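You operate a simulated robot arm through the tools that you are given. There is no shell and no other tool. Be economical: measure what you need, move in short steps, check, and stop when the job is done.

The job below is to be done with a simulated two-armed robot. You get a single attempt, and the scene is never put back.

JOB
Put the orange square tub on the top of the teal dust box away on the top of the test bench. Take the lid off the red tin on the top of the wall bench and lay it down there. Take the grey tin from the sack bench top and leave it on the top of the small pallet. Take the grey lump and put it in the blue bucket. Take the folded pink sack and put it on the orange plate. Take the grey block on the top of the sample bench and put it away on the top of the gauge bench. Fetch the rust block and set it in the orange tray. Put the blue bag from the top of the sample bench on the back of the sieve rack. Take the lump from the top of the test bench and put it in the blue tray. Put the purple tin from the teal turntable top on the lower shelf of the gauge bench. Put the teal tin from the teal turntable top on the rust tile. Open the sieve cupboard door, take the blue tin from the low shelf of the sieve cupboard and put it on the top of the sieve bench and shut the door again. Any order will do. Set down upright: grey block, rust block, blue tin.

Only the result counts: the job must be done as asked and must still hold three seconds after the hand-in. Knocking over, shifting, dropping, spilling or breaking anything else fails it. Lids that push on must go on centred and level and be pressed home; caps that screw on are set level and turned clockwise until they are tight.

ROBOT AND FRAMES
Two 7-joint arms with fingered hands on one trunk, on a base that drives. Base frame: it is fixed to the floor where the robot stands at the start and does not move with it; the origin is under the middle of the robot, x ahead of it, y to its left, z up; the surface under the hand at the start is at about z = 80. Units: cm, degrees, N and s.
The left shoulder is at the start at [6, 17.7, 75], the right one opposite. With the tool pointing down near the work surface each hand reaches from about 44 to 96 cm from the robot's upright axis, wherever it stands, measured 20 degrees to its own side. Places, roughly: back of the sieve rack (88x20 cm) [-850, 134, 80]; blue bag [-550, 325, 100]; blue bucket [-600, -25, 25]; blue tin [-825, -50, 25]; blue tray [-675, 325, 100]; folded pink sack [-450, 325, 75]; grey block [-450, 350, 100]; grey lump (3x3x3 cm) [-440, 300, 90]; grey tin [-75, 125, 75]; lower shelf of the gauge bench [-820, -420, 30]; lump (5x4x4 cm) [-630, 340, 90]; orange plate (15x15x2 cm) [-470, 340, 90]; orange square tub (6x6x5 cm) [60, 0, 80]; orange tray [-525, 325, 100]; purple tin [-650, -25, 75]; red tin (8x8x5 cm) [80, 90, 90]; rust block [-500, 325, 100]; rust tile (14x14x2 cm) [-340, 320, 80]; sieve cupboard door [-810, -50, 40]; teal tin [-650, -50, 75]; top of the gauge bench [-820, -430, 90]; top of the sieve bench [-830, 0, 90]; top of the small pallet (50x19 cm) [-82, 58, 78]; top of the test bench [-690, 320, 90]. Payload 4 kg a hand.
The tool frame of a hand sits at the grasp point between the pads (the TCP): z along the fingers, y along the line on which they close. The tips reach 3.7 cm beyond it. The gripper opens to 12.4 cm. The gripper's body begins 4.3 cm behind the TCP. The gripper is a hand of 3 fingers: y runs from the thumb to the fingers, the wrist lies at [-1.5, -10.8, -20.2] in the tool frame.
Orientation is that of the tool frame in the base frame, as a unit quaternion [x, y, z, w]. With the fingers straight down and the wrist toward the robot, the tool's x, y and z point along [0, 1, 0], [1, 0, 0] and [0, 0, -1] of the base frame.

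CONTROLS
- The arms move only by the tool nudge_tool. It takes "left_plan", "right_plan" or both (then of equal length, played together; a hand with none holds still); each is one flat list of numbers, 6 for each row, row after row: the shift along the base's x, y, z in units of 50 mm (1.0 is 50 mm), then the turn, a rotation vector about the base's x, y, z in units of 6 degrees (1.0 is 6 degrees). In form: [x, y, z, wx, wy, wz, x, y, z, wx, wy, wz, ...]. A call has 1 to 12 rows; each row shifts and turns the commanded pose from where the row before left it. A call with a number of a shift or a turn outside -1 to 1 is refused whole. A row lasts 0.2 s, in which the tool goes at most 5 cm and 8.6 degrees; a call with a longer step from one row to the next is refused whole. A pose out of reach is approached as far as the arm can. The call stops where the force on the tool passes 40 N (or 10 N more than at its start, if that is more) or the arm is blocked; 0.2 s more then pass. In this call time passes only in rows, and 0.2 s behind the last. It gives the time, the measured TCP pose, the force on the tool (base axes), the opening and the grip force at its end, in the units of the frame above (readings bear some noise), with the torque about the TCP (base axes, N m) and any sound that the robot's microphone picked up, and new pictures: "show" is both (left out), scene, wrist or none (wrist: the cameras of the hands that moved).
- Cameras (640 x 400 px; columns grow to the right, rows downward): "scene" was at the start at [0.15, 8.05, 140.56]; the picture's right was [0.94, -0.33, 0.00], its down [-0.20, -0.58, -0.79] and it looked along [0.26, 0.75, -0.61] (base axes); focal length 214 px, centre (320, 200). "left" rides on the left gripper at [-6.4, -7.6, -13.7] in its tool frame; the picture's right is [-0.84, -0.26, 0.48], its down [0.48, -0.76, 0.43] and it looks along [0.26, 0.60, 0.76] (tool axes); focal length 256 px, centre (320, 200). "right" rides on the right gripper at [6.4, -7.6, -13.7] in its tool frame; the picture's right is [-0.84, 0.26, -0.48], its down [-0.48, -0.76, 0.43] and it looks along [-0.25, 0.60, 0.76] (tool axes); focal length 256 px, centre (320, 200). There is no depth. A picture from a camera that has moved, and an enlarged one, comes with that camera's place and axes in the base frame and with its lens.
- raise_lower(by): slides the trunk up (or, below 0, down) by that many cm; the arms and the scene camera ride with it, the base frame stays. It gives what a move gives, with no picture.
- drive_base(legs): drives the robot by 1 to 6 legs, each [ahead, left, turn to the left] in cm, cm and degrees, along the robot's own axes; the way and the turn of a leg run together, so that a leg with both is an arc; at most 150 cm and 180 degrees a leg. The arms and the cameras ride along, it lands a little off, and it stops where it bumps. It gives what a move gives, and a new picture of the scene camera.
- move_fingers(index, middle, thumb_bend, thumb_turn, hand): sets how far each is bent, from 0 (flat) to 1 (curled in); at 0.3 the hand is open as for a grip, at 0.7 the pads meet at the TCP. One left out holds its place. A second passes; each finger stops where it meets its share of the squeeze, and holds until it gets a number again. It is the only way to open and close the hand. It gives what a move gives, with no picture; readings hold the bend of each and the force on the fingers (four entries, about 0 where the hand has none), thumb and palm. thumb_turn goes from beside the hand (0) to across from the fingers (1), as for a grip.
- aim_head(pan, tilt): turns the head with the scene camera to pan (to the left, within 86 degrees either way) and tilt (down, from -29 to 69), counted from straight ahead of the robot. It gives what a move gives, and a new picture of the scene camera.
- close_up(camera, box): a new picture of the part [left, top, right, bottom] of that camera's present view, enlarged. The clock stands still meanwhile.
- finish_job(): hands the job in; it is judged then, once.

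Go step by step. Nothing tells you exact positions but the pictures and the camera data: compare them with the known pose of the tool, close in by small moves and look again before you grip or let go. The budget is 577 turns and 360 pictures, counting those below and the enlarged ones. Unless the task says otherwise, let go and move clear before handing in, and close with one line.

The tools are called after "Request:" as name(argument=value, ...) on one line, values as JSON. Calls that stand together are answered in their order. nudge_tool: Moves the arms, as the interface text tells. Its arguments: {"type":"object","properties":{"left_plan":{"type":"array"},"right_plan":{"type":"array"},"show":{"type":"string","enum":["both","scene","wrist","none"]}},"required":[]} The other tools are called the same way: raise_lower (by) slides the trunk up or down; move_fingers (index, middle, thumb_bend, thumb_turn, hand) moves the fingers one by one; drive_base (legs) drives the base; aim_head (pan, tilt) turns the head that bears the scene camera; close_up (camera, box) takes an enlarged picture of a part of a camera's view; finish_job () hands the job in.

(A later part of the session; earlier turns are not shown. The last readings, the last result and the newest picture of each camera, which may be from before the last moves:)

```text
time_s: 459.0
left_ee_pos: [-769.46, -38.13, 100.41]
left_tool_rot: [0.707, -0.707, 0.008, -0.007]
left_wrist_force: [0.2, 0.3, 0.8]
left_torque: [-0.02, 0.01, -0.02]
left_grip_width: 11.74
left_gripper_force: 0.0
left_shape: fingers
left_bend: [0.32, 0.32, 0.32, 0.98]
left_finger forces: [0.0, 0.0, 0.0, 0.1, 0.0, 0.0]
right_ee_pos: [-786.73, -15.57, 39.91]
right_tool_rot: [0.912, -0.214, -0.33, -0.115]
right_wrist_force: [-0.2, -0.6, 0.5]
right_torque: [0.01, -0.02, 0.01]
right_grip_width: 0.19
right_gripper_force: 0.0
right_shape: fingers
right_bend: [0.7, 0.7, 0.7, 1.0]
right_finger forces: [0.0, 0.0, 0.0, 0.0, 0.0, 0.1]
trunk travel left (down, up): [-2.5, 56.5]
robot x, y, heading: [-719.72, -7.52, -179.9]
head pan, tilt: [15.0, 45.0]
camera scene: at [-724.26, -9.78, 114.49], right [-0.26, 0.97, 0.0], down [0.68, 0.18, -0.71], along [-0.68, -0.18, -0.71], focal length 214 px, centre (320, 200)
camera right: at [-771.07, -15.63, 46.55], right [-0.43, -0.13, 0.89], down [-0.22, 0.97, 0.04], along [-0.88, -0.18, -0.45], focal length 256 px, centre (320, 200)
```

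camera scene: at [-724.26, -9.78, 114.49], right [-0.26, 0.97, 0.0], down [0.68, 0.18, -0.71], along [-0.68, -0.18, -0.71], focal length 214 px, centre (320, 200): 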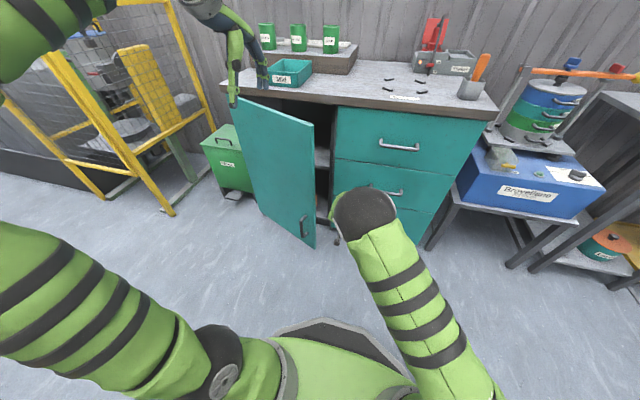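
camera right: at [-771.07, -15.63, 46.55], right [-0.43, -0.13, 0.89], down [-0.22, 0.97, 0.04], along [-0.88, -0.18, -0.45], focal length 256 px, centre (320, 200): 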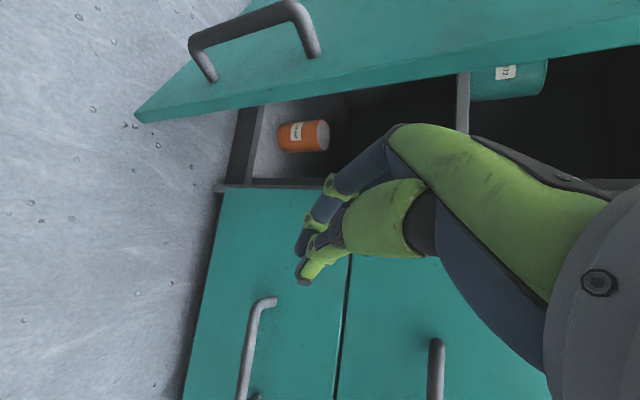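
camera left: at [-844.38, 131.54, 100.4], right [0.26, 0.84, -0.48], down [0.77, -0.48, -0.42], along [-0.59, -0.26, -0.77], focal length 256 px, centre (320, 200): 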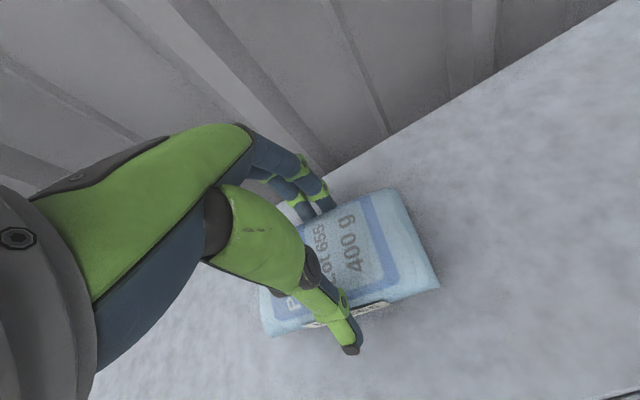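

I can see inside now. The fingers are inside the free edge, so I push the door to the left.

Request:
nudge_tool(right_plan=[-0.2, -0.7, 0, 0, 0, 0, 0, -0.8, 0, 0, 0, 0, 0, -0.8, 0, 0, 0, 0, 0, -0.8, 0, 0, 0, 0, 0, -0.8, 0, 0, 0, 0, 0, -0.8, 0, 0, 0, 0], show="scene")

```text
time_s: 459.8
left_ee_pos: [-769.4, -37.91, 100.19]
left_tool_rot: [-0.707, 0.707, -0.008, 0.007]
left_wrist_force: [0.2, 0.0, 0.6]
left_torque: [-0.04, -0.01, -0.01]
left_grip_width: 11.72
left_gripper_force: 0.1
left_shape: fingers
left_bend: [0.32, 0.32, 0.32, 0.98]
left_finger forces: [0.0, 0.0, 0.0, 0.0, 0.1, 0.0]
right_ee_pos: [-787.87, -23.99, 39.26]
right_tool_rot: [0.911, -0.22, -0.326, -0.125]
right_wrist_force: [3.6, 8.8, 1.1]
right_torque: [-0.28, 0.07, 0.01]
right_grip_width: 0.21
right_gripper_force: 4.4
right_shape: fingers
right_bend: [0.7, 0.7, 0.7, 1.0]
right_finger forces: [0.0, 9.4, 0.0, 0.1, 0.0, 0.1]
trunk travel left (down, up): [-2.5, 56.5]
robot x, y, heading: [-719.3, -7.45, 179.8]
head pan, tilt: [15.0, 45.0]
stopped in row 3 (right hand): the force on the tool passed its limit at 64 N (the readings are from after the stop); the commanded pose is now the measured one
camera scene: at [-724.25, -9.71, 114.5], right [-0.26, 0.97, 0.0], down [0.68, 0.18, -0.71], along [-0.68, -0.18, -0.71], focal length 214 px, centre (320, 200)
```

scene: 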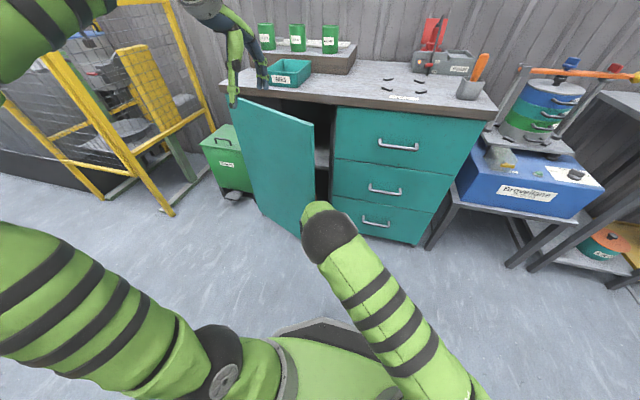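

Contact made (an impact stop). I push on more slowly.

Request:
nudge_tool(right_plan=[0, -0.15, 0, 0, 0, 0, 0, -0.2, 0, 0, 0, 0, 0, -0.25, 0, 0, 0, 0, 0, -0.3, 0, 0, 0, 0, 0.05, -0.35, 0, 0, 0, 0, 0.05, -0.35, 0, 0, 0, 0, 0.05, -0.35, 0, 0, 0, 0, 0.05, -0.35, 0, 0, 0, 0, 0.05, -0.35, 0, 0, 0, 0, 0.05, -0.35, 0, 0, 0, 0, 0.05, -0.35, 0, 0, 0, 0, 0.05, -0.35, 0, 0, 0, 0], show="scene")

```text
time_s: 460.2
left_ee_pos: [-769.45, -37.66, 100.14]
left_tool_rot: [-0.707, 0.708, -0.008, 0.008]
left_wrist_force: [-1.2, 0.4, -0.1]
left_torque: [-0.03, 0.0, 0.03]
left_grip_width: 11.73
left_gripper_force: 0.0
left_shape: fingers
left_bend: [0.32, 0.32, 0.32, 0.98]
left_finger forces: [0.1, 0.0, 0.0, 0.0, 0.0, 0.1]
right_ee_pos: [-788.06, -23.91, 39.2]
right_tool_rot: [0.91, -0.223, -0.326, -0.13]
right_wrist_force: [3.5, 7.9, 1.7]
right_torque: [-0.29, 0.14, 0.05]
right_grip_width: 0.19
right_gripper_force: 4.1
right_shape: fingers
right_bend: [0.7, 0.7, 0.7, 1.0]
right_finger forces: [0.0, 8.7, 0.1, 0.0, 0.1, 0.0]
trunk travel left (down, up): [-2.5, 56.5]
robot x, y, heading: [-719.61, -7.69, 179.8]
head pan, tilt: [15.0, 45.0]
stopped in row 2 (right hand): the force on the tool passed its limit at 48 N (the readings are from after the stop); the commanded pose is now the measured one
camera scene: at [-724.23, -9.64, 114.49], right [-0.26, 0.97, 0.0], down [0.68, 0.18, -0.71], along [-0.68, -0.18, -0.71], focal length 214 px, centre (320, 200)
```

scene: 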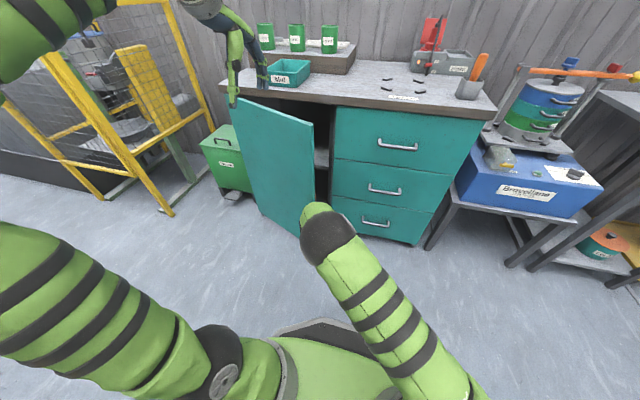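

Request:
nudge_tool(right_plan=[0, 0.1, 0, 0, 0, 0], show="wrist")

```text
time_s: 460.6
left_ee_pos: [-769.47, -37.75, 100.13]
left_tool_rot: [-0.706, 0.708, -0.009, 0.007]
left_wrist_force: [-0.2, 0.6, 0.1]
left_torque: [0.02, -0.02, 0.0]
left_grip_width: 11.72
left_gripper_force: 0.0
left_shape: fingers
left_bend: [0.32, 0.32, 0.32, 0.98]
left_finger forces: [0.0, 0.1, 0.0, 0.0, 0.0, 0.1]
right_ee_pos: [-788.05, -23.68, 39.22]
right_tool_rot: [0.91, -0.222, -0.326, -0.128]
right_wrist_force: [0.1, 0.7, 0.3]
right_torque: [0.0, 0.0, -0.03]
right_grip_width: 0.18
right_gripper_force: 0.4
right_shape: fingers
right_bend: [0.7, 0.7, 0.7, 1.0]
right_finger forces: [0.0, 0.1, 0.0, 0.0, 0.1, 0.0]
trunk travel left (down, up): [-2.5, 56.5]
robot x, y, heading: [-719.93, -7.54, 180.0]
head pan, tilt: [15.0, 45.0]
camera right: at [-772.47, -24.29, 46.17], right [-0.44, -0.14, 0.89], down [-0.2, 0.98, 0.05], along [-0.87, -0.15, -0.46], focal length 256 px, centre (320, 200)
```

right: 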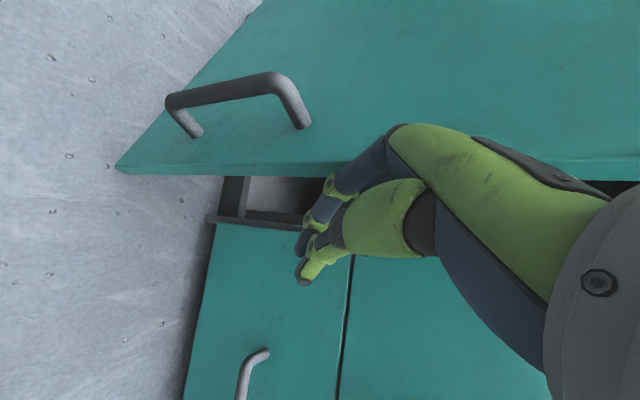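

The knuckles butt against the door's edge, so the hand must go deeper before pushing. I back off, go 9 cm further in, and push again slowly.

Request:
nudge_tool(right_plan=[0, 0.8, 0, 0, 0, 0, 0, 0.7, 0, 0, 0, 0, -0.9, 0, 0, 0, 0, 0, -0.9, 0, 0, 0, 0, 0, 0, -0.5, 0, 0, 0, 0, 0, -0.5, 0, 0, 0, 0, 0, -0.35, 0, 0, 0, 0, 0, -0.3, 0, 0, 0, 0], show="wrist")

```text
time_s: 462.4
left_ee_pos: [-769.39, -37.85, 100.24]
left_tool_rot: [-0.706, 0.708, -0.009, 0.008]
left_wrist_force: [-1.6, 0.5, 0.0]
left_torque: [0.01, -0.02, 0.02]
left_grip_width: 11.72
left_gripper_force: 0.0
left_shape: fingers
left_bend: [0.32, 0.32, 0.32, 0.98]
left_finger forces: [0.0, 0.0, 0.0, 0.1, 0.1, 0.0]
right_ee_pos: [-797.02, -24.37, 39.33]
right_tool_rot: [0.91, -0.223, -0.325, -0.13]
right_wrist_force: [-0.5, -0.3, -0.1]
right_torque: [0.0, 0.01, 0.01]
right_grip_width: 0.23
right_gripper_force: 0.0
right_shape: fingers
right_bend: [0.7, 0.7, 0.7, 1.0]
right_finger forces: [0.0, 0.0, 0.0, 0.0, 0.0, 0.1]
trunk travel left (down, up): [-2.5, 56.5]
robot x, y, heading: [-719.5, -7.83, 179.8]
head pan, tilt: [15.0, 45.0]
camera right: at [-781.46, -24.99, 46.21], right [-0.44, -0.14, 0.89], down [-0.19, 0.98, 0.05], along [-0.87, -0.15, -0.46], focal length 256 px, centre (320, 200)
```

right: 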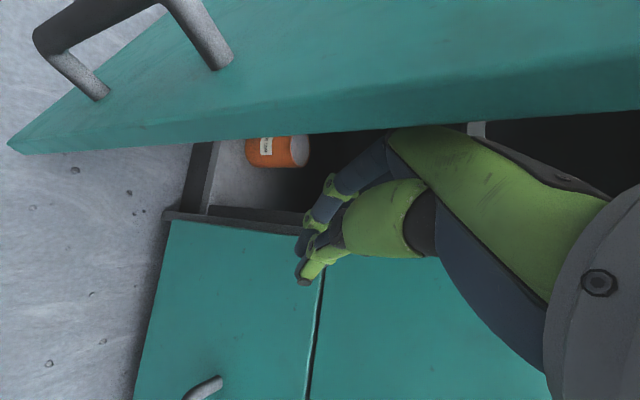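

Now the hand is inside the door. I push left slowly.

Request:
nudge_tool(right_plan=[0, -0.25, 0, 0, 0, 0, 0, -0.25, 0, 0, 0, 0, 0.02, -0.3, 0, 0, 0, 0, 0.03, -0.3, 0, 0, 0, 0, 0.05, -0.3, 0, 0, 0, 0, 0.05, -0.3, 0, 0, 0, 0, 0.05, -0.3, 0, 0, 0, 0, 0.05, -0.3, 0, 0, 0, 0, 0.05, -0.3, 0, 0, 0, 0, 0.05, -0.3, 0, 0, 0, 0, 0.05, -0.3, 0, 0, 0, 0, 0.05, -0.3, 0, 0, 0, 0], show="both")

```text
time_s: 463.1
left_ee_pos: [-769.48, -37.59, 100.12]
left_tool_rot: [-0.705, 0.709, -0.009, 0.007]
left_wrist_force: [0.4, 1.3, 0.0]
left_torque: [-0.03, 0.0, -0.01]
left_grip_width: 11.72
left_gripper_force: 0.1
left_shape: fingers
left_bend: [0.32, 0.32, 0.32, 0.98]
left_finger forces: [0.0, 0.0, 0.0, 0.0, 0.0, 0.0]
right_ee_pos: [-797.24, -26.16, 39.2]
right_tool_rot: [0.908, -0.227, -0.324, -0.136]
right_wrist_force: [1.4, 3.0, 0.1]
right_torque: [-0.4, 0.18, 0.35]
right_grip_width: 0.22
right_gripper_force: 0.0
right_shape: fingers
right_bend: [0.7, 0.7, 0.7, 1.0]
right_finger forces: [0.0, 0.0, 0.0, 0.1, 0.1, 0.0]
trunk travel left (down, up): [-2.5, 56.5]
robot x, y, heading: [-719.51, -7.36, 179.7]
head pan, tilt: [15.0, 45.0]
stopped in row 3 (right hand): the force on the tool passed its limit at 54 N (the readings are from after the stop); the commanded pose is now the measured one
camera scene: at [-724.22, -9.62, 114.49], right [-0.25, 0.97, 0.0], down [0.68, 0.18, -0.71], along [-0.68, -0.18, -0.71], focal length 214 px, centre (320, 200)
camera right: at [-781.76, -27.06, 46.05], right [-0.45, -0.14, 0.88], down [-0.18, 0.98, 0.06], along [-0.87, -0.13, -0.47], focal length 256 px, centre (320, 200)
```

scene: 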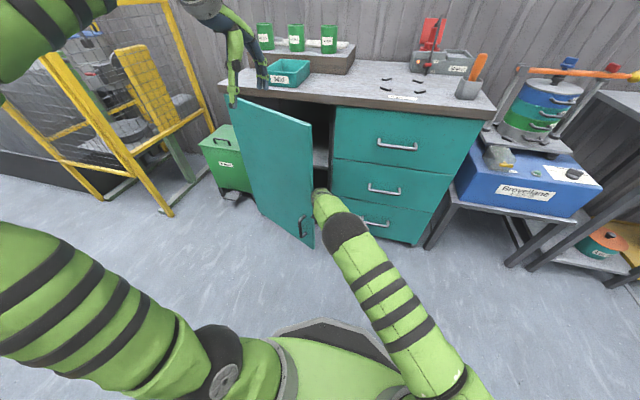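
right: 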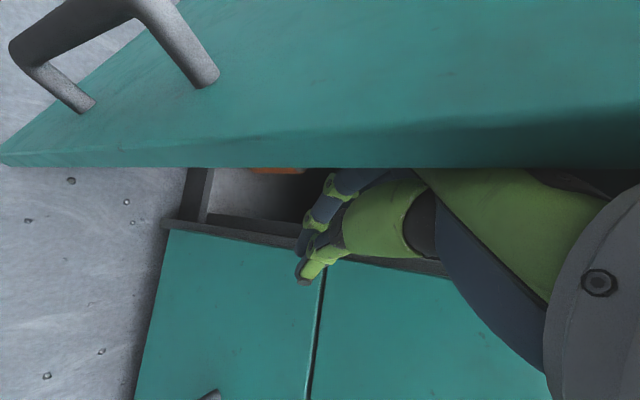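

The camera housing of the right hand touches the door edge, which makes stiff stops. I withdraw the right hand and use the left one from above instead; its left flank is clean.

Request:
nudge_tool(right_plan=[0.1, 0.5, 0, 0, 0, 0, 0.2, 0.6, 0, 0, 0, 0, 0.8, 0.2, 0, 0, 0, 0, 0.8, 0.3, 0, 0, 0, 0, 0.8, 0.4, 0, 0, 0, 0, 0.5, 0.5, 0, 0, 0, 0, 0, 0.6, 0, 0, 0, 0, 0, 0.6, 0, 0, 0, 0], left_plan=[0, 0, 0.2, 0, 0, 0, -0.3, 0.6, 0, 0, 0, 0, -0.6, 0.6, 0, 0, 0, 0, -0.7, 0.6, 0, 0, 0, 0, -0.8, 0.5, 0, 0, 0, 0, -0.8, 0.5, 0, 0, 0, 0, -0.9, 0.3, 0, 0, 0, 0, -0.9, 0.1, 0, 0, 0, 0], show="both")

```text
time_s: 464.9
left_ee_pos: [-791.89, -22.21, 98.65]
left_tool_rot: [-0.705, 0.709, -0.009, 0.007]
left_wrist_force: [-0.1, 0.1, -0.6]
left_torque: [0.03, 0.03, 0.01]
left_grip_width: 11.75
left_gripper_force: 0.1
left_shape: fingers
left_bend: [0.32, 0.32, 0.32, 0.98]
left_finger forces: [0.0, 0.0, 0.0, 0.1, 0.0, 0.1]
left hand out of reach, approached as far as the arm can: row 7, 8
right_ee_pos: [-781.24, -7.68, 39.06]
right_tool_rot: [0.909, -0.227, -0.323, -0.135]
right_wrist_force: [0.3, -0.9, -0.1]
right_torque: [0.02, 0.01, 0.01]
right_grip_width: 0.18
right_gripper_force: 0.0
right_shape: fingers
right_bend: [0.7, 0.7, 0.7, 1.0]
right_finger forces: [0.0, 0.0, 0.0, 0.1, 0.0, 0.1]
trunk travel left (down, up): [-2.5, 56.5]
robot x, y, heading: [-719.57, -7.5, 180.0]
head pan, tilt: [15.0, 45.0]
camera scene: at [-724.22, -9.65, 114.48], right [-0.25, 0.97, 0.0], down [0.68, 0.18, -0.71], along [-0.68, -0.18, -0.71], focal length 214 px, centre (320, 200)
camera right: at [-765.71, -8.46, 46.07], right [-0.45, -0.14, 0.88], down [-0.18, 0.98, 0.06], along [-0.87, -0.13, -0.47], focal length 256 px, centre (320, 200)
camera left: at [-784.57, -15.95, 112.59], right [0.27, 0.84, -0.48], down [0.77, -0.49, -0.42], along [-0.58, -0.25, -0.77], focal length 256 px, centre (320, 200)
```

scene: 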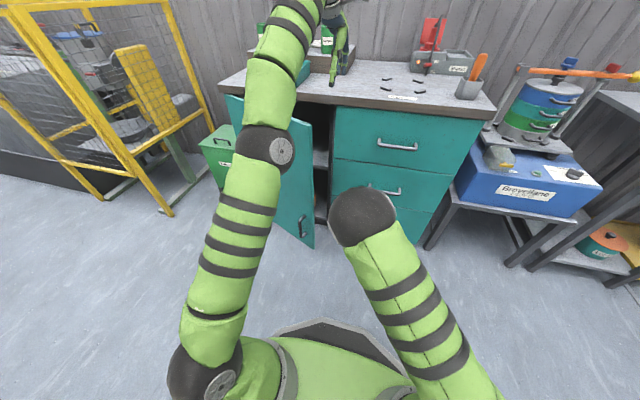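
right: 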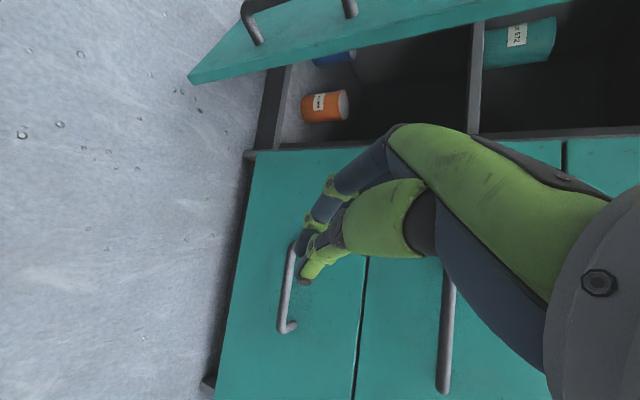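
left: 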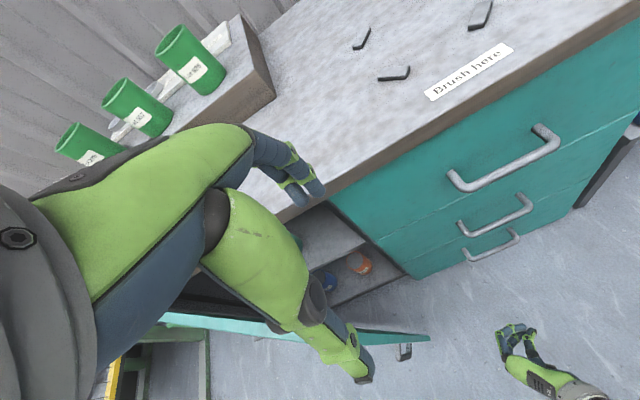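

The door is open about 27°, its free edge near [-786, -20]. The blue tin is visible on the low shelf. I raise the trunk a bit for reach, close the left fingers, and place the left hand right of the edge.

Request:
raise_lower(by=15)

Request:
move_fingers(hand="left", index=0.68, middle=0.68, thumb_bend=0.68)

Request:
nudge_tool(left_plan=[0, 0.7, -0.3, 0, 0, 0, 0, 0.7, -0.3, 0, 0, 0, -0.2, 0.6, -0.6, 0, 0, 0, -0.2, 0, -0.9, 0, 0, 0, -0.3, 0, -0.9, 0, 0, 0, -0.3, 0, -0.9, 0, 0, 0, 0, 0, -0.9, 0, 0, 0, 0, 0, -0.9, 0, 0, 0], show="both")

```text
time_s: 466.7
left_ee_pos: [-791.76, -22.18, 113.74]
left_tool_rot: [-0.705, 0.709, -0.008, 0.007]
left_wrist_force: [-0.7, -0.3, 0.8]
left_torque: [-0.02, 0.02, 0.01]
left_grip_width: 11.73
left_gripper_force: 0.1
left_shape: fingers
left_bend: [0.32, 0.32, 0.32, 0.98]
left_finger forces: [0.0, 0.0, 0.0, 0.1, 0.0, 0.0]
right_ee_pos: [-781.2, -7.66, 54.1]
right_tool_rot: [0.908, -0.227, -0.325, -0.134]
right_wrist_force: [0.1, 0.1, 0.3]
right_torque: [0.0, 0.0, -0.01]
right_grip_width: 0.22
right_gripper_force: 0.0
right_shape: fingers
right_bend: [0.7, 0.7, 0.7, 1.0]
right_finger forces: [0.0, 0.0, 0.0, 0.0, 0.1, 0.0]
trunk travel left (down, up): [-17.5, 41.5]
robot x, y, heading: [-719.6, -7.28, 179.4]
head pan, tilt: [15.0, 45.0]
```

```text
time_s: 467.7
left_ee_pos: [-791.85, -22.29, 113.76]
left_tool_rot: [-0.705, 0.709, -0.009, 0.007]
left_wrist_force: [0.2, 0.1, -0.8]
left_torque: [0.02, 0.0, -0.01]
left_grip_width: 0.78
left_gripper_force: 0.1
left_shape: fingers
left_bend: [0.68, 0.68, 0.68, 1.0]
left_finger forces: [0.1, 0.0, 0.1, 0.0, 0.1, 0.0]
right_ee_pos: [-781.2, -7.61, 54.06]
right_tool_rot: [0.909, -0.227, -0.323, -0.135]
right_wrist_force: [0.2, 0.3, 0.1]
right_torque: [0.02, -0.01, 0.01]
right_grip_width: 0.2
right_gripper_force: 0.1
right_shape: fingers
right_bend: [0.7, 0.7, 0.7, 1.0]
right_finger forces: [0.0, 0.0, 0.1, 0.0, 0.1, 0.1]
trunk travel left (down, up): [-17.5, 41.5]
robot x, y, heading: [-719.42, -7.33, 179.6]
head pan, tilt: [15.0, 45.0]
```

```text
time_s: 469.5
left_ee_pos: [-796.68, -12.12, 85.1]
left_tool_rot: [-0.706, 0.709, -0.008, 0.007]
left_wrist_force: [-0.2, -1.1, 0.0]
left_torque: [-0.02, 0.01, 0.04]
left_grip_width: 0.79
left_gripper_force: 0.1
left_shape: fingers
left_bend: [0.68, 0.68, 0.68, 1.0]
left_finger forces: [0.0, 0.1, 0.0, 0.1, 0.0, 0.0]
right_ee_pos: [-781.26, -7.7, 54.19]
right_tool_rot: [0.908, -0.227, -0.324, -0.134]
right_wrist_force: [0.4, 0.0, 0.3]
right_torque: [-0.02, 0.0, -0.01]
right_grip_width: 0.2
right_gripper_force: 0.1
right_shape: fingers
right_bend: [0.7, 0.7, 0.7, 1.0]
right_finger forces: [0.1, 0.0, 0.0, 0.0, 0.0, 0.0]
trunk travel left (down, up): [-17.5, 41.5]
robot x, y, heading: [-719.04, -7.62, 179.8]
head pan, tilt: [15.0, 45.0]
camera scene: at [-724.23, -9.63, 129.5], right [-0.25, 0.97, 0.0], down [0.68, 0.18, -0.71], along [-0.68, -0.18, -0.71], focal length 214 px, centre (320, 200)
camera left: at [-789.57, -5.73, 98.95], right [0.27, 0.84, -0.48], down [0.77, -0.49, -0.42], along [-0.58, -0.25, -0.77], focal length 256 px, centre (320, 200)
```

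scene: 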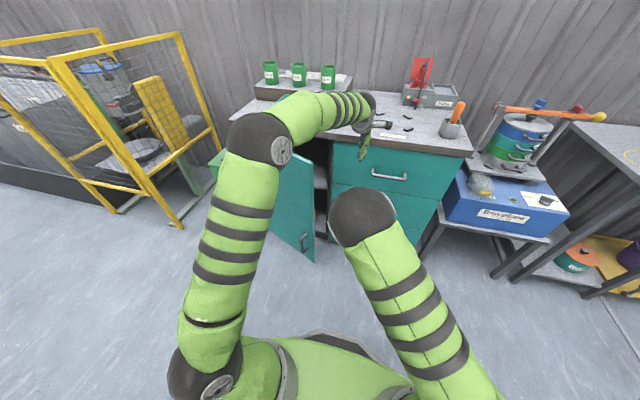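
left: 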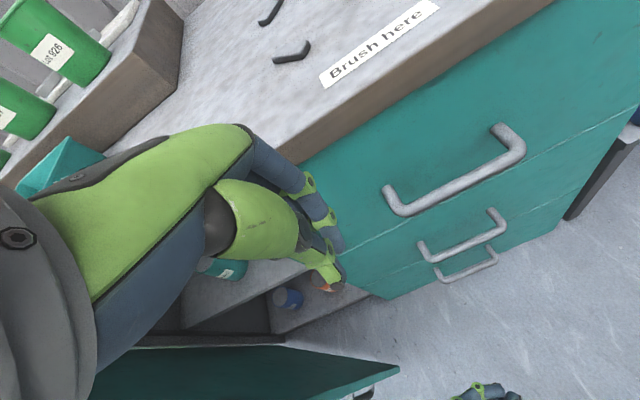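

The left hand is in the gap. I lower a bit, approach the door's inner face, and push slowly.

Request:
nudge_tool(left_plan=[0, 0, -0.8, 0, 0, 0, 0, 0, -0.8, 0, 0, 0, 0, -0.7, 0, 0, 0, 0, 0, -0.7, 0, 0, 0, 0, 0, -0.6, 0, 0, 0, 0, 0, -0.4, 0, 0, 0, 0, 0, -0.3, 0, 0, 0, 0, 0, -0.25, 0, 0, 0, 0, 0, -0.25, 0, 0, 0, 0, 0, -0.25, 0, 0, 0, 0, 0, -0.25, 0, 0, 0, 0, 0, -0.25, 0, 0, 0, 0], show="both")

```text
time_s: 472.1
left_ee_pos: [-796.99, -32.05, 77.33]
left_tool_rot: [-0.705, 0.709, -0.009, 0.007]
left_wrist_force: [-0.1, 0.7, -0.8]
left_torque: [0.0, -0.04, -0.01]
left_grip_width: 0.73
left_gripper_force: 0.1
left_shape: fingers
left_bend: [0.68, 0.68, 0.68, 1.0]
left_finger forces: [0.1, 0.0, 0.0, 0.1, 0.0, 0.0]
right_ee_pos: [-781.22, -7.62, 54.12]
right_tool_rot: [0.909, -0.225, -0.323, -0.135]
right_wrist_force: [-0.3, -0.7, -0.3]
right_torque: [-0.03, 0.01, -0.01]
right_grip_width: 0.18
right_gripper_force: 0.1
right_shape: fingers
right_bend: [0.7, 0.7, 0.7, 1.0]
right_finger forces: [0.0, 0.1, 0.1, 0.0, 0.1, 0.1]
trunk travel left (down, up): [-17.5, 41.5]
robot x, y, heading: [-719.54, -7.44, 179.7]
head pan, tilt: [15.0, 45.0]
camera scene: at [-724.25, -9.64, 129.49], right [-0.25, 0.97, 0.0], down [0.68, 0.18, -0.71], along [-0.68, -0.18, -0.71], focal length 214 px, centre (320, 200)
camera left: at [-789.77, -25.69, 91.15], right [0.27, 0.84, -0.48], down [0.77, -0.49, -0.42], along [-0.58, -0.25, -0.77], focal length 256 px, centre (320, 200)
```

scene: 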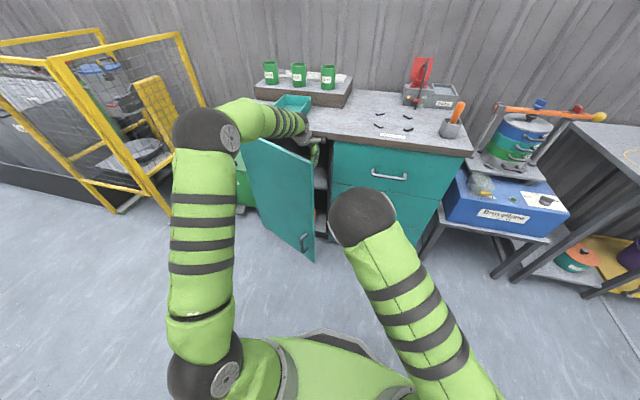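
left: 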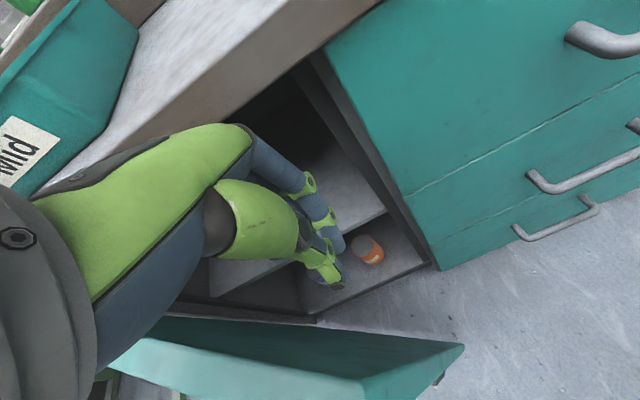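

No contact yet; I go on slowly.

Request:
nudge_tool(left_plan=[0, -0.25, 0, 0, 0, 0, 0, -0.25, 0, 0, 0, 0, 0, -0.25, 0, 0, 0, 0, 0, -0.25, 0, 0, 0, 0, 0, -0.25, 0, 0, 0, 0, 0, -0.25, 0, 0, 0, 0, 0, -0.25, 0, 0, 0, 0, 0, -0.25, 0, 0, 0, 0, 0, -0.25, 0, 0, 0, 0, 0, -0.25, 0, 0, 0, 0, 0, -0.25, 0, 0, 0, 0, 0, -0.25, 0, 0, 0, 0], show="scene")

```text
time_s: 474.7
left_ee_pos: [-796.87, -47.03, 77.11]
left_tool_rot: [-0.706, 0.708, -0.01, 0.008]
left_wrist_force: [0.2, -0.6, 0.3]
left_torque: [-0.04, 0.01, 0.02]
left_grip_width: 0.73
left_gripper_force: 0.1
left_shape: fingers
left_bend: [0.68, 0.68, 0.68, 1.0]
left_finger forces: [0.1, 0.0, 0.0, 0.1, 0.0, 0.1]
right_ee_pos: [-781.15, -7.58, 54.08]
right_tool_rot: [0.909, -0.227, -0.324, -0.134]
right_wrist_force: [-0.1, -0.5, -0.4]
right_torque: [0.02, -0.02, -0.02]
right_grip_width: 0.21
right_gripper_force: 0.1
right_shape: fingers
right_bend: [0.7, 0.7, 0.7, 1.0]
right_finger forces: [0.0, 0.0, 0.0, 0.0, 0.0, 0.0]
trunk travel left (down, up): [-17.5, 41.5]
robot x, y, heading: [-719.68, -7.36, 179.5]
head pan, tilt: [15.0, 45.0]
camera scene: at [-724.24, -9.63, 129.49], right [-0.25, 0.97, 0.0], down [0.68, 0.18, -0.71], along [-0.68, -0.18, -0.71], focal length 214 px, centre (320, 200)
```

scene: 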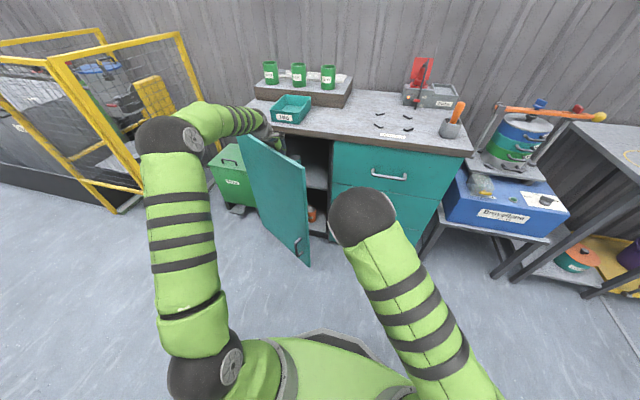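

The door is swinging open under the push. I continue.

Request:
nudge_tool(left_plan=[0.15, -0.25, 0, 0, 0, 0, 0.15, -0.25, 0, 0, 0, 0, 0.15, -0.3, 0, 0, 0, 0, 0.15, -0.3, 0, 0, 0, 0, 0.15, -0.3, 0, 0, 0, 0, 0.15, -0.3, 0, 0, 0, 0, 0.15, -0.3, 0, 0, 0, 0, 0.15, -0.3, 0, 0, 0, 0, 0.1, -0.3, 0, 0, 0, 0, 0.1, -0.3, 0, 0, 0, 0, 0.1, -0.3, 0, 0, 0, 0, 0.1, -0.3, 0, 0, 0, 0], show="scene")

```text
time_s: 477.3
left_ee_pos: [-788.8, -64.51, 77.27]
left_tool_rot: [-0.705, 0.709, -0.009, 0.008]
left_wrist_force: [0.4, -0.3, -1.2]
left_torque: [0.05, 0.02, -0.02]
left_grip_width: 0.73
left_gripper_force: 0.0
left_shape: fingers
left_bend: [0.68, 0.68, 0.68, 1.0]
left_finger forces: [0.0, 0.0, 0.0, 0.0, 0.1, 0.1]
right_ee_pos: [-781.31, -7.69, 54.0]
right_tool_rot: [0.909, -0.227, -0.323, -0.134]
right_wrist_force: [-0.5, -0.5, -0.3]
right_torque: [-0.01, 0.01, 0.0]
right_grip_width: 0.21
right_gripper_force: 0.0
right_shape: fingers
right_bend: [0.7, 0.7, 0.7, 1.0]
right_finger forces: [0.0, 0.0, 0.1, 0.0, 0.0, 0.1]
trunk travel left (down, up): [-17.5, 41.5]
robot x, y, heading: [-719.53, -7.71, 179.6]
head pan, tilt: [15.0, 45.0]
camera scene: at [-724.24, -9.64, 129.49], right [-0.25, 0.97, 0.0], down [0.68, 0.18, -0.71], along [-0.68, -0.18, -0.71], focal length 214 px, centre (320, 200)
```

scene: 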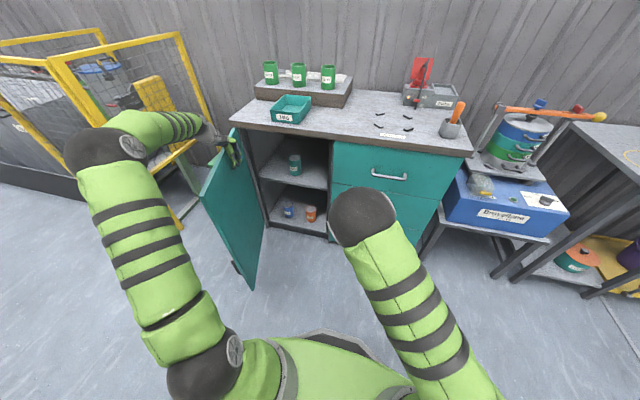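

The door is wide open: the blue tin is on the low shelf at about [-820, -59], the orange one beside it at [-822, -42]. I straighten the right hand again and lift the left hand clear of the door.

Request:
nudge_tool(left_plan=[0, 0.1, 0.6, 0, 0, 0, 0, 0.1, 0.8, 0, 0, 0, 0, 0, 0.9, 0, 0, 0, 0.3, 0.2, 0.9, 0, 0, 0, 0.4, 0.3, 0.8, 0, 0, 0, 0.5, 0.4, 0.8, 0, 0, 0, 0.6, 0.4, 0.6, 0, 0, 0, 0.6, 0.4, 0.4, 0, 0, 0, 0.6, 0.4, 0, 0, 0, 0, 0, 0, 0, 0, 0, 0, 0, 0, 0, 0, 0, 0, 0, 0, 0, 0, 0, 0], right_plan=[0.4, 0.1, 0.3, 0, 0, 1, 0.4, 0.1, 0.3, 0, 0, 1, 0.3, 0.1, 0.3, 0, 0, 1, 0.2, 0.1, 0.3, 0, 0, 1, 0, 0.1, 0.3, 0, 0, 1, 0, 0.1, 0, 0, -1, 0, 0, 0, 0, 0, -1, 0, 0, 0, 0, 0, -1, 0, 0, 0, 0, 0, -1, 0, 0, 0, 0, 0, -1, 0, 0, 0, 0, 0, -1, 0, 0, 0, 0, 0, -1, 0], show="none")

Request:
nudge_tool(right_plan=[0, 0, 0, 0, 0, -1, 0, 0, 0, 0, 0, -1, 0, 0, 0, 0, 0, -1, 0, 0, 0, 0, 0, -1, 0, 0, 0, 0, 0, -1, 0, 0, 0, 0, 0, -1, 0, 0, 0, 0, 0, -1, 0, 0, 0, 0, 0, -1, 0, 0, 0, 0, 0, -1, 0, 0, 0, 0, 0, -1, 0, 0, 0, 0, 0, -1, 0, 0, 0, 0, 0, -1], show="scene")

```text
refused: row 6 steps farther than a row can; nothing moved
```

```text
time_s: 479.9
left_ee_pos: [-788.72, -64.36, 77.31]
left_tool_rot: [-0.705, 0.709, -0.008, 0.008]
left_wrist_force: [0.1, -0.3, 0.6]
left_torque: [-0.01, -0.02, 0.0]
left_grip_width: 0.74
left_gripper_force: 0.0
left_shape: fingers
left_bend: [0.68, 0.68, 0.68, 1.0]
left_finger forces: [0.0, 0.1, 0.0, 0.0, 0.0, 0.0]
right_ee_pos: [-781.12, -7.73, 53.99]
right_tool_rot: [-0.601, 0.718, 0.183, 0.299]
right_wrist_force: [-0.5, -0.2, 0.7]
right_torque: [-0.02, 0.03, 0.02]
right_grip_width: 0.18
right_gripper_force: 0.1
right_shape: fingers
right_bend: [0.7, 0.7, 0.7, 1.0]
right_finger forces: [0.0, 0.1, 0.0, 0.0, 0.2, 0.1]
trunk travel left (down, up): [-17.5, 41.5]
robot x, y, heading: [-719.97, -7.04, 179.7]
head pan, tilt: [15.0, 45.0]
camera scene: at [-724.23, -9.65, 129.49], right [-0.25, 0.97, 0.0], down [0.68, 0.18, -0.71], along [-0.68, -0.18, -0.71], focal length 214 px, centre (320, 200)
```

scene: 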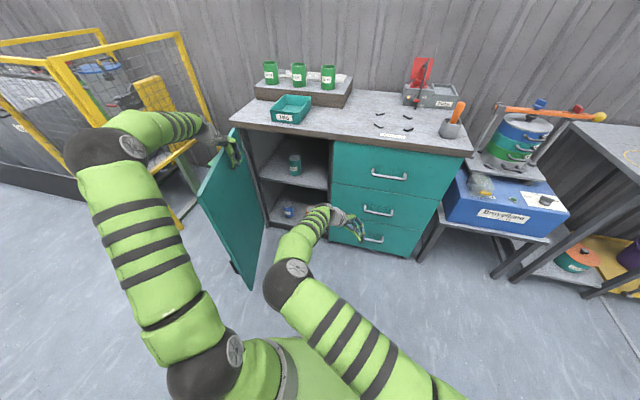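

The first plan was refused and the second ran alone; I correct the orientation (yaw +12.6°, then roll back 42°) and lift the left hand.

Request:
nudge_tool(left_plan=[0, 0.1, 0.6, 0, 0, 0, 0, 0.1, 0.8, 0, 0, 0, 0, 0, 0.9, 0, 0, 0, 0.3, 0.2, 0.8, 0, 0, 0, 0.4, 0.3, 0.7, 0, 0, 0, 0.5, 0.4, 0.6, 0, 0, 0, 0.6, 0.4, 0.5, 0, 0, 0, 0.6, 0.4, 0.4, 0, 0, 0, 0.6, 0.4, 0, 0, 0, 0, 0, 0, 0, 0, 0, 0], right_plan=[0.5, 0, 0.3, 0, 0, 1, 0.4, 0, 0.3, 0, 0, 1.0, 0.3, 0, 0.3, -1, 0, 0, 0.2, 0, 0.3, -1, 0, 0, 0, 0, 0.3, -1, 0, 0, 0, 0, 0.3, -1, 0, 0, 0, 0, 0, -1, 0, 0, 0, 0, 0, -1, 0, 0, 0, 0, 0, -1, 0, 0, 0, 0, 0, 0, 0, 0.1], show="scene")

```text
time_s: 482.1
left_ee_pos: [-773.78, -52.91, 103.69]
left_tool_rot: [-0.706, 0.708, -0.009, 0.008]
left_wrist_force: [-0.5, 0.7, -0.2]
left_torque: [0.01, 0.02, -0.02]
left_grip_width: 0.71
left_gripper_force: 0.1
left_shape: fingers
left_bend: [0.68, 0.68, 0.68, 1.0]
left_finger forces: [0.1, 0.0, 0.0, 0.0, 0.0, 0.0]
right_ee_pos: [-774.29, -7.7, 63.09]
right_tool_rot: [0.733, -0.679, 0.034, -0.019]
right_wrist_force: [0.1, -0.5, -0.2]
right_torque: [0.0, 0.0, 0.01]
right_grip_width: 0.21
right_gripper_force: 0.1
right_shape: fingers
right_bend: [0.7, 0.7, 0.7, 1.0]
right_finger forces: [0.0, 0.0, 0.0, 0.1, 0.0, 0.0]
trunk travel left (down, up): [-17.5, 41.5]
robot x, y, heading: [-719.51, -7.43, 179.9]
head pan, tilt: [15.0, 45.0]
camera scene: at [-724.22, -9.62, 129.49], right [-0.25, 0.97, 0.0], down [0.68, 0.18, -0.71], along [-0.68, -0.18, -0.71], focal length 214 px, centre (320, 200)
```

scene: 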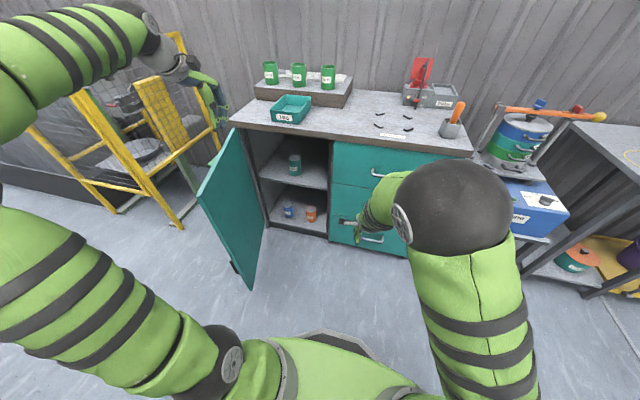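

The door stands at about 85°. I retract the right hand a little, turn it 36° toward the cupboard, and drive closer.

Request:
nudge_tool(right_plan=[0.6, 0, 0, 0, 0, 1, 0.6, 0, 0, 0, 0, 1, 0.6, 0, 0, 0, 0, 1, 0.4, 0, 0, 0, 0, 1, 0, 0, 0, 0, 0, 1, 0, 0, 0, 0, 0, 1], left_plan=[0.3, 0, 0.3, 0, 0, 0, 0.3, 0.2, 0.3, 0, 0, 0, 0.2, 0.2, 0.3, 0, 0, 0, 0, 0, 0.3, 0, 0, 0, 0, 0, 0.3, 0, 0, 0, 0, 0, 0.3, 0, 0, 0], show="none")

Request:
drive_base(legs=[[30, 0, 0]])

Request:
raise_lower(by=-15)

Request:
aim_head(pan=35, tilt=45)

```text
time_s: 483.5
left_ee_pos: [-769.89, -51.18, 112.71]
left_tool_rot: [-0.706, 0.708, -0.009, 0.007]
left_wrist_force: [0.3, 0.3, -0.6]
left_torque: [0.02, 0.04, -0.02]
left_grip_width: 0.71
left_gripper_force: 0.1
left_shape: fingers
left_bend: [0.68, 0.68, 0.68, 1.0]
left_finger forces: [0.0, 0.0, 0.1, 0.1, 0.0, 0.0]
right_ee_pos: [-763.18, -7.67, 63.07]
right_tool_rot: [0.907, -0.419, 0.026, -0.028]
right_wrist_force: [-0.1, -0.1, 0.1]
right_torque: [0.01, 0.0, 0.02]
right_grip_width: 0.18
right_gripper_force: 0.0
right_shape: fingers
right_bend: [0.7, 0.7, 0.7, 1.0]
right_finger forces: [0.0, 0.0, 0.1, 0.0, 0.0, 0.0]
trunk travel left (down, up): [-17.5, 41.5]
robot x, y, heading: [-719.51, -6.97, 180.0]
head pan, tilt: [15.0, 45.0]
```

```text
time_s: 485.5
left_ee_pos: [-799.61, -51.32, 112.85]
left_tool_rot: [-0.706, 0.708, -0.009, 0.008]
left_wrist_force: [0.2, 0.1, -0.4]
left_torque: [0.01, -0.01, -0.03]
left_grip_width: 0.74
left_gripper_force: 0.1
left_shape: fingers
left_bend: [0.68, 0.68, 0.68, 1.0]
left_finger forces: [0.0, 0.0, 0.1, 0.1, 0.0, 0.0]
right_ee_pos: [-793.0, -7.58, 63.09]
right_tool_rot: [0.907, -0.419, 0.027, -0.028]
right_wrist_force: [0.6, -0.4, 0.4]
right_torque: [-0.02, 0.01, 0.0]
right_grip_width: 0.21
right_gripper_force: 0.1
right_shape: fingers
right_bend: [0.7, 0.7, 0.7, 1.0]
right_finger forces: [0.0, 0.0, 0.0, 0.0, 0.1, 0.0]
trunk travel left (down, up): [-17.5, 41.5]
robot x, y, heading: [-749.4, -7.41, 179.7]
head pan, tilt: [15.0, 45.0]
camera scene: at [-754.03, -9.54, 129.49], right [-0.26, 0.97, 0.0], down [0.68, 0.18, -0.71], along [-0.68, -0.18, -0.71], focal length 214 px, centre (320, 200)
```

scene: 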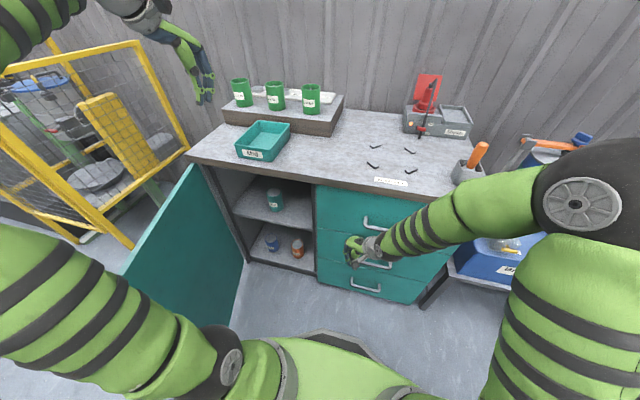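

```text
time_s: 487.3
left_ee_pos: [-799.61, -51.23, 97.92]
left_tool_rot: [-0.706, 0.708, -0.009, 0.008]
left_wrist_force: [-0.4, -0.3, -0.2]
left_torque: [-0.02, 0.02, -0.01]
left_grip_width: 0.71
left_gripper_force: 0.2
left_shape: fingers
left_bend: [0.68, 0.68, 0.68, 1.0]
left_finger forces: [0.0, 0.1, 0.0, 0.0, 0.1, 0.1]
right_ee_pos: [-793.03, -7.63, 48.09]
right_tool_rot: [0.907, -0.42, 0.027, -0.029]
right_wrist_force: [-0.9, 0.3, 0.5]
right_torque: [0.01, 0.01, 0.0]
right_grip_width: 0.23
right_gripper_force: 0.0
right_shape: fingers
right_bend: [0.7, 0.7, 0.7, 1.0]
right_finger forces: [0.0, 0.0, 0.0, 0.0, 0.0, 0.0]
trunk travel left (down, up): [-2.5, 56.5]
robot x, y, heading: [-749.78, -6.92, 179.7]
head pan, tilt: [15.0, 45.0]
```

```text
time_s: 488.1
left_ee_pos: [-799.53, -51.3, 97.92]
left_tool_rot: [-0.706, 0.708, -0.009, 0.007]
left_wrist_force: [-0.2, -0.6, 0.2]
left_torque: [0.02, 0.01, 0.01]
left_grip_width: 0.73
left_gripper_force: 0.1
left_shape: fingers
left_bend: [0.68, 0.68, 0.68, 1.0]
left_finger forces: [0.1, 0.1, 0.1, 0.1, 0.1, 0.1]
right_ee_pos: [-792.93, -7.76, 48.12]
right_tool_rot: [0.907, -0.419, 0.026, -0.028]
right_wrist_force: [-0.3, 0.0, -0.7]
right_torque: [0.01, 0.02, 0.02]
right_grip_width: 0.2
right_gripper_force: 0.0
right_shape: fingers
right_bend: [0.7, 0.7, 0.7, 1.0]
right_finger forces: [0.0, 0.0, 0.0, 0.0, 0.0, 0.0]
trunk travel left (down, up): [-2.5, 56.5]
robot x, y, heading: [-749.38, -7.14, 179.9]
head pan, tilt: [35.0, 45.0]
camera scene: at [-752.84, -12.1, 114.49], right [-0.57, 0.82, 0.0], down [0.58, 0.4, -0.71], along [-0.58, -0.4, -0.71], focal length 214 px, centre (320, 200)
```

scene: 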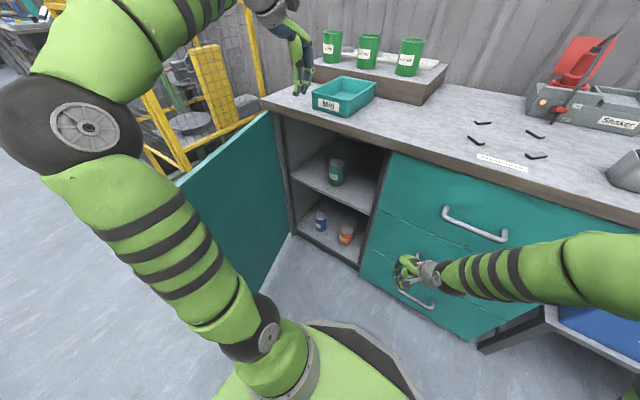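

Request:
close_up(camera="scene", box=[270, 140, 398, 270])

```text
3.08 times, centred on (334, 205) of scene
camera zoom: at [-752.84, -12.1, 114.49], right [-0.57, 0.82, 0.0], down [0.58, 0.4, -0.71], along [-0.58, -0.4, -0.71], focal length 660 px, centre (277, 185)
```

zoom: 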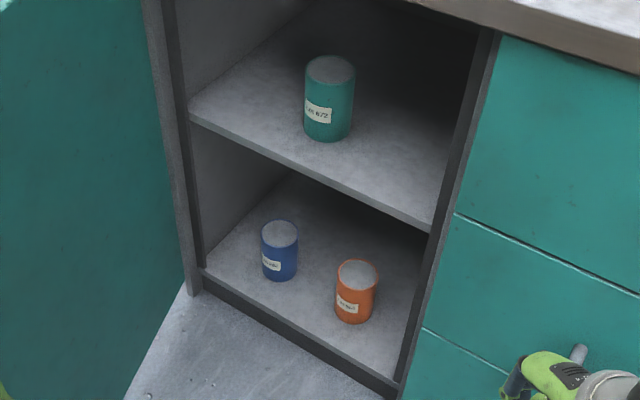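

The blue tin is 7.4 cm wide, standing at [-817.5, -56] with z from 14 to 24. I use the same tilted grip as on the handle (fingers left and right of the tin), so I turn the right hand.

Request:
move_fingers(hand="right", index=0.32, middle=0.32, thumb_bend=0.32)

Request:
nudge_tool(right_plan=[0.2, -0.3, 0, 0, 0, 1, 0.2, -0.3, 0, 0, 0, 1, 0.2, -0.3, 0, 0, 0, 1, 0.2, -0.3, 0, 0, 0, 1, 0.1, -0.3, -0.2, 0, 0, 1, 0, -0.3, -0.2, 0, 0, 1, 0, -0.3, -0.2, 0, 0, 1, 0, -0.3, -0.2, 0, 0, 1, 0, -0.3, -0.2, 0, 1, 0, 0, -0.3, -0.2, 0, 1, 0, 0, -0.3, -0.2, 0, 1, 0, 0, -0.3, -0.2, 0, 1, 0], show="none")

Request:
nudge_tool(right_plan=[0, -0.3, -0.3, 0, 1, 0, 0, -0.3, -0.3, 0, 1, 0, 0, -0.3, -0.3, 0, 1, 0], show="both")

```text
time_s: 489.1
left_ee_pos: [-799.52, -51.2, 97.77]
left_tool_rot: [-0.707, 0.707, -0.009, 0.007]
left_wrist_force: [0.7, 0.3, -0.3]
left_torque: [0.01, 0.0, 0.0]
left_grip_width: 0.71
left_gripper_force: 0.0
left_shape: fingers
left_bend: [0.68, 0.68, 0.68, 1.0]
left_finger forces: [0.0, 0.1, 0.0, 0.1, 0.0, 0.0]
right_ee_pos: [-793.01, -7.67, 48.06]
right_tool_rot: [0.907, -0.419, 0.026, -0.029]
right_wrist_force: [0.0, -0.5, -0.9]
right_torque: [-0.01, -0.02, -0.03]
right_grip_width: 11.72
right_gripper_force: 0.2
right_shape: fingers
right_bend: [0.32, 0.32, 0.32, 0.98]
right_finger forces: [0.0, 0.0, 0.1, 0.1, 0.0, 0.0]
trunk travel left (down, up): [-2.5, 56.5]
robot x, y, heading: [-749.45, -7.34, 179.8]
head pan, tilt: [35.0, 45.0]
```

```text
time_s: 491.7
left_ee_pos: [-799.64, -51.2, 97.79]
left_tool_rot: [-0.706, 0.708, -0.009, 0.007]
left_wrist_force: [-0.8, -1.0, 0.1]
left_torque: [0.01, 0.0, -0.01]
left_grip_width: 0.71
left_gripper_force: 0.2
left_shape: fingers
left_bend: [0.68, 0.68, 0.68, 1.0]
left_finger forces: [0.1, 0.0, 0.0, 0.1, 0.1, 0.2]
right_ee_pos: [-788.6, -25.79, 40.15]
right_tool_rot: [0.98, -0.022, -0.197, -0.033]
right_wrist_force: [-0.4, 0.7, 0.3]
right_torque: [0.01, -0.01, 0.0]
right_grip_width: 11.74
right_gripper_force: 0.0
right_shape: fingers
right_bend: [0.32, 0.32, 0.32, 0.98]
right_finger forces: [0.1, 0.1, 0.1, 0.0, 0.0, 0.0]
trunk travel left (down, up): [-2.5, 56.5]
robot x, y, heading: [-749.37, -7.38, 179.8]
head pan, tilt: [35.0, 45.0]
```

```text
time_s: 492.5
left_ee_pos: [-799.66, -51.15, 97.92]
left_tool_rot: [-0.706, 0.708, -0.009, 0.007]
left_wrist_force: [-0.7, 0.4, 0.4]
left_torque: [-0.03, -0.01, -0.02]
left_grip_width: 0.73
left_gripper_force: 0.1
left_shape: fingers
left_bend: [0.68, 0.68, 0.68, 1.0]
left_finger forces: [0.1, 0.0, 0.0, 0.0, 0.1, 0.0]
right_ee_pos: [-788.55, -30.18, 35.46]
right_tool_rot: [0.937, -0.027, -0.347, -0.029]
right_wrist_force: [-0.3, 0.2, 0.3]
right_torque: [0.01, -0.01, 0.01]
right_grip_width: 11.73
right_gripper_force: 0.1
right_shape: fingers
right_bend: [0.32, 0.32, 0.32, 0.98]
right_finger forces: [0.0, 0.0, 0.1, 0.0, 0.1, 0.0]
trunk travel left (down, up): [-2.5, 56.5]
robot x, y, heading: [-749.43, -7.03, 179.8]
head pan, tilt: [35.0, 45.0]
camera scene: at [-752.85, -12.09, 114.5], right [-0.57, 0.82, 0.0], down [0.58, 0.4, -0.71], along [-0.58, -0.4, -0.71], focal length 214 px, centre (320, 200)
camera right: at [-774.29, -23.76, 41.97], right [-0.34, -0.27, 0.9], down [-0.59, 0.8, 0.01], along [-0.73, -0.53, -0.43], focal length 256 px, centre (320, 200)
```

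scene: 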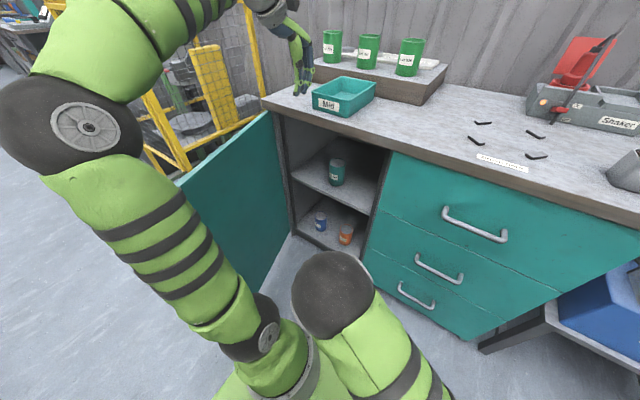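
right: 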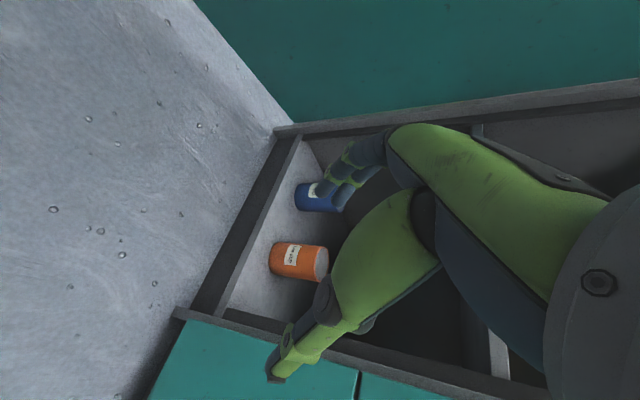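

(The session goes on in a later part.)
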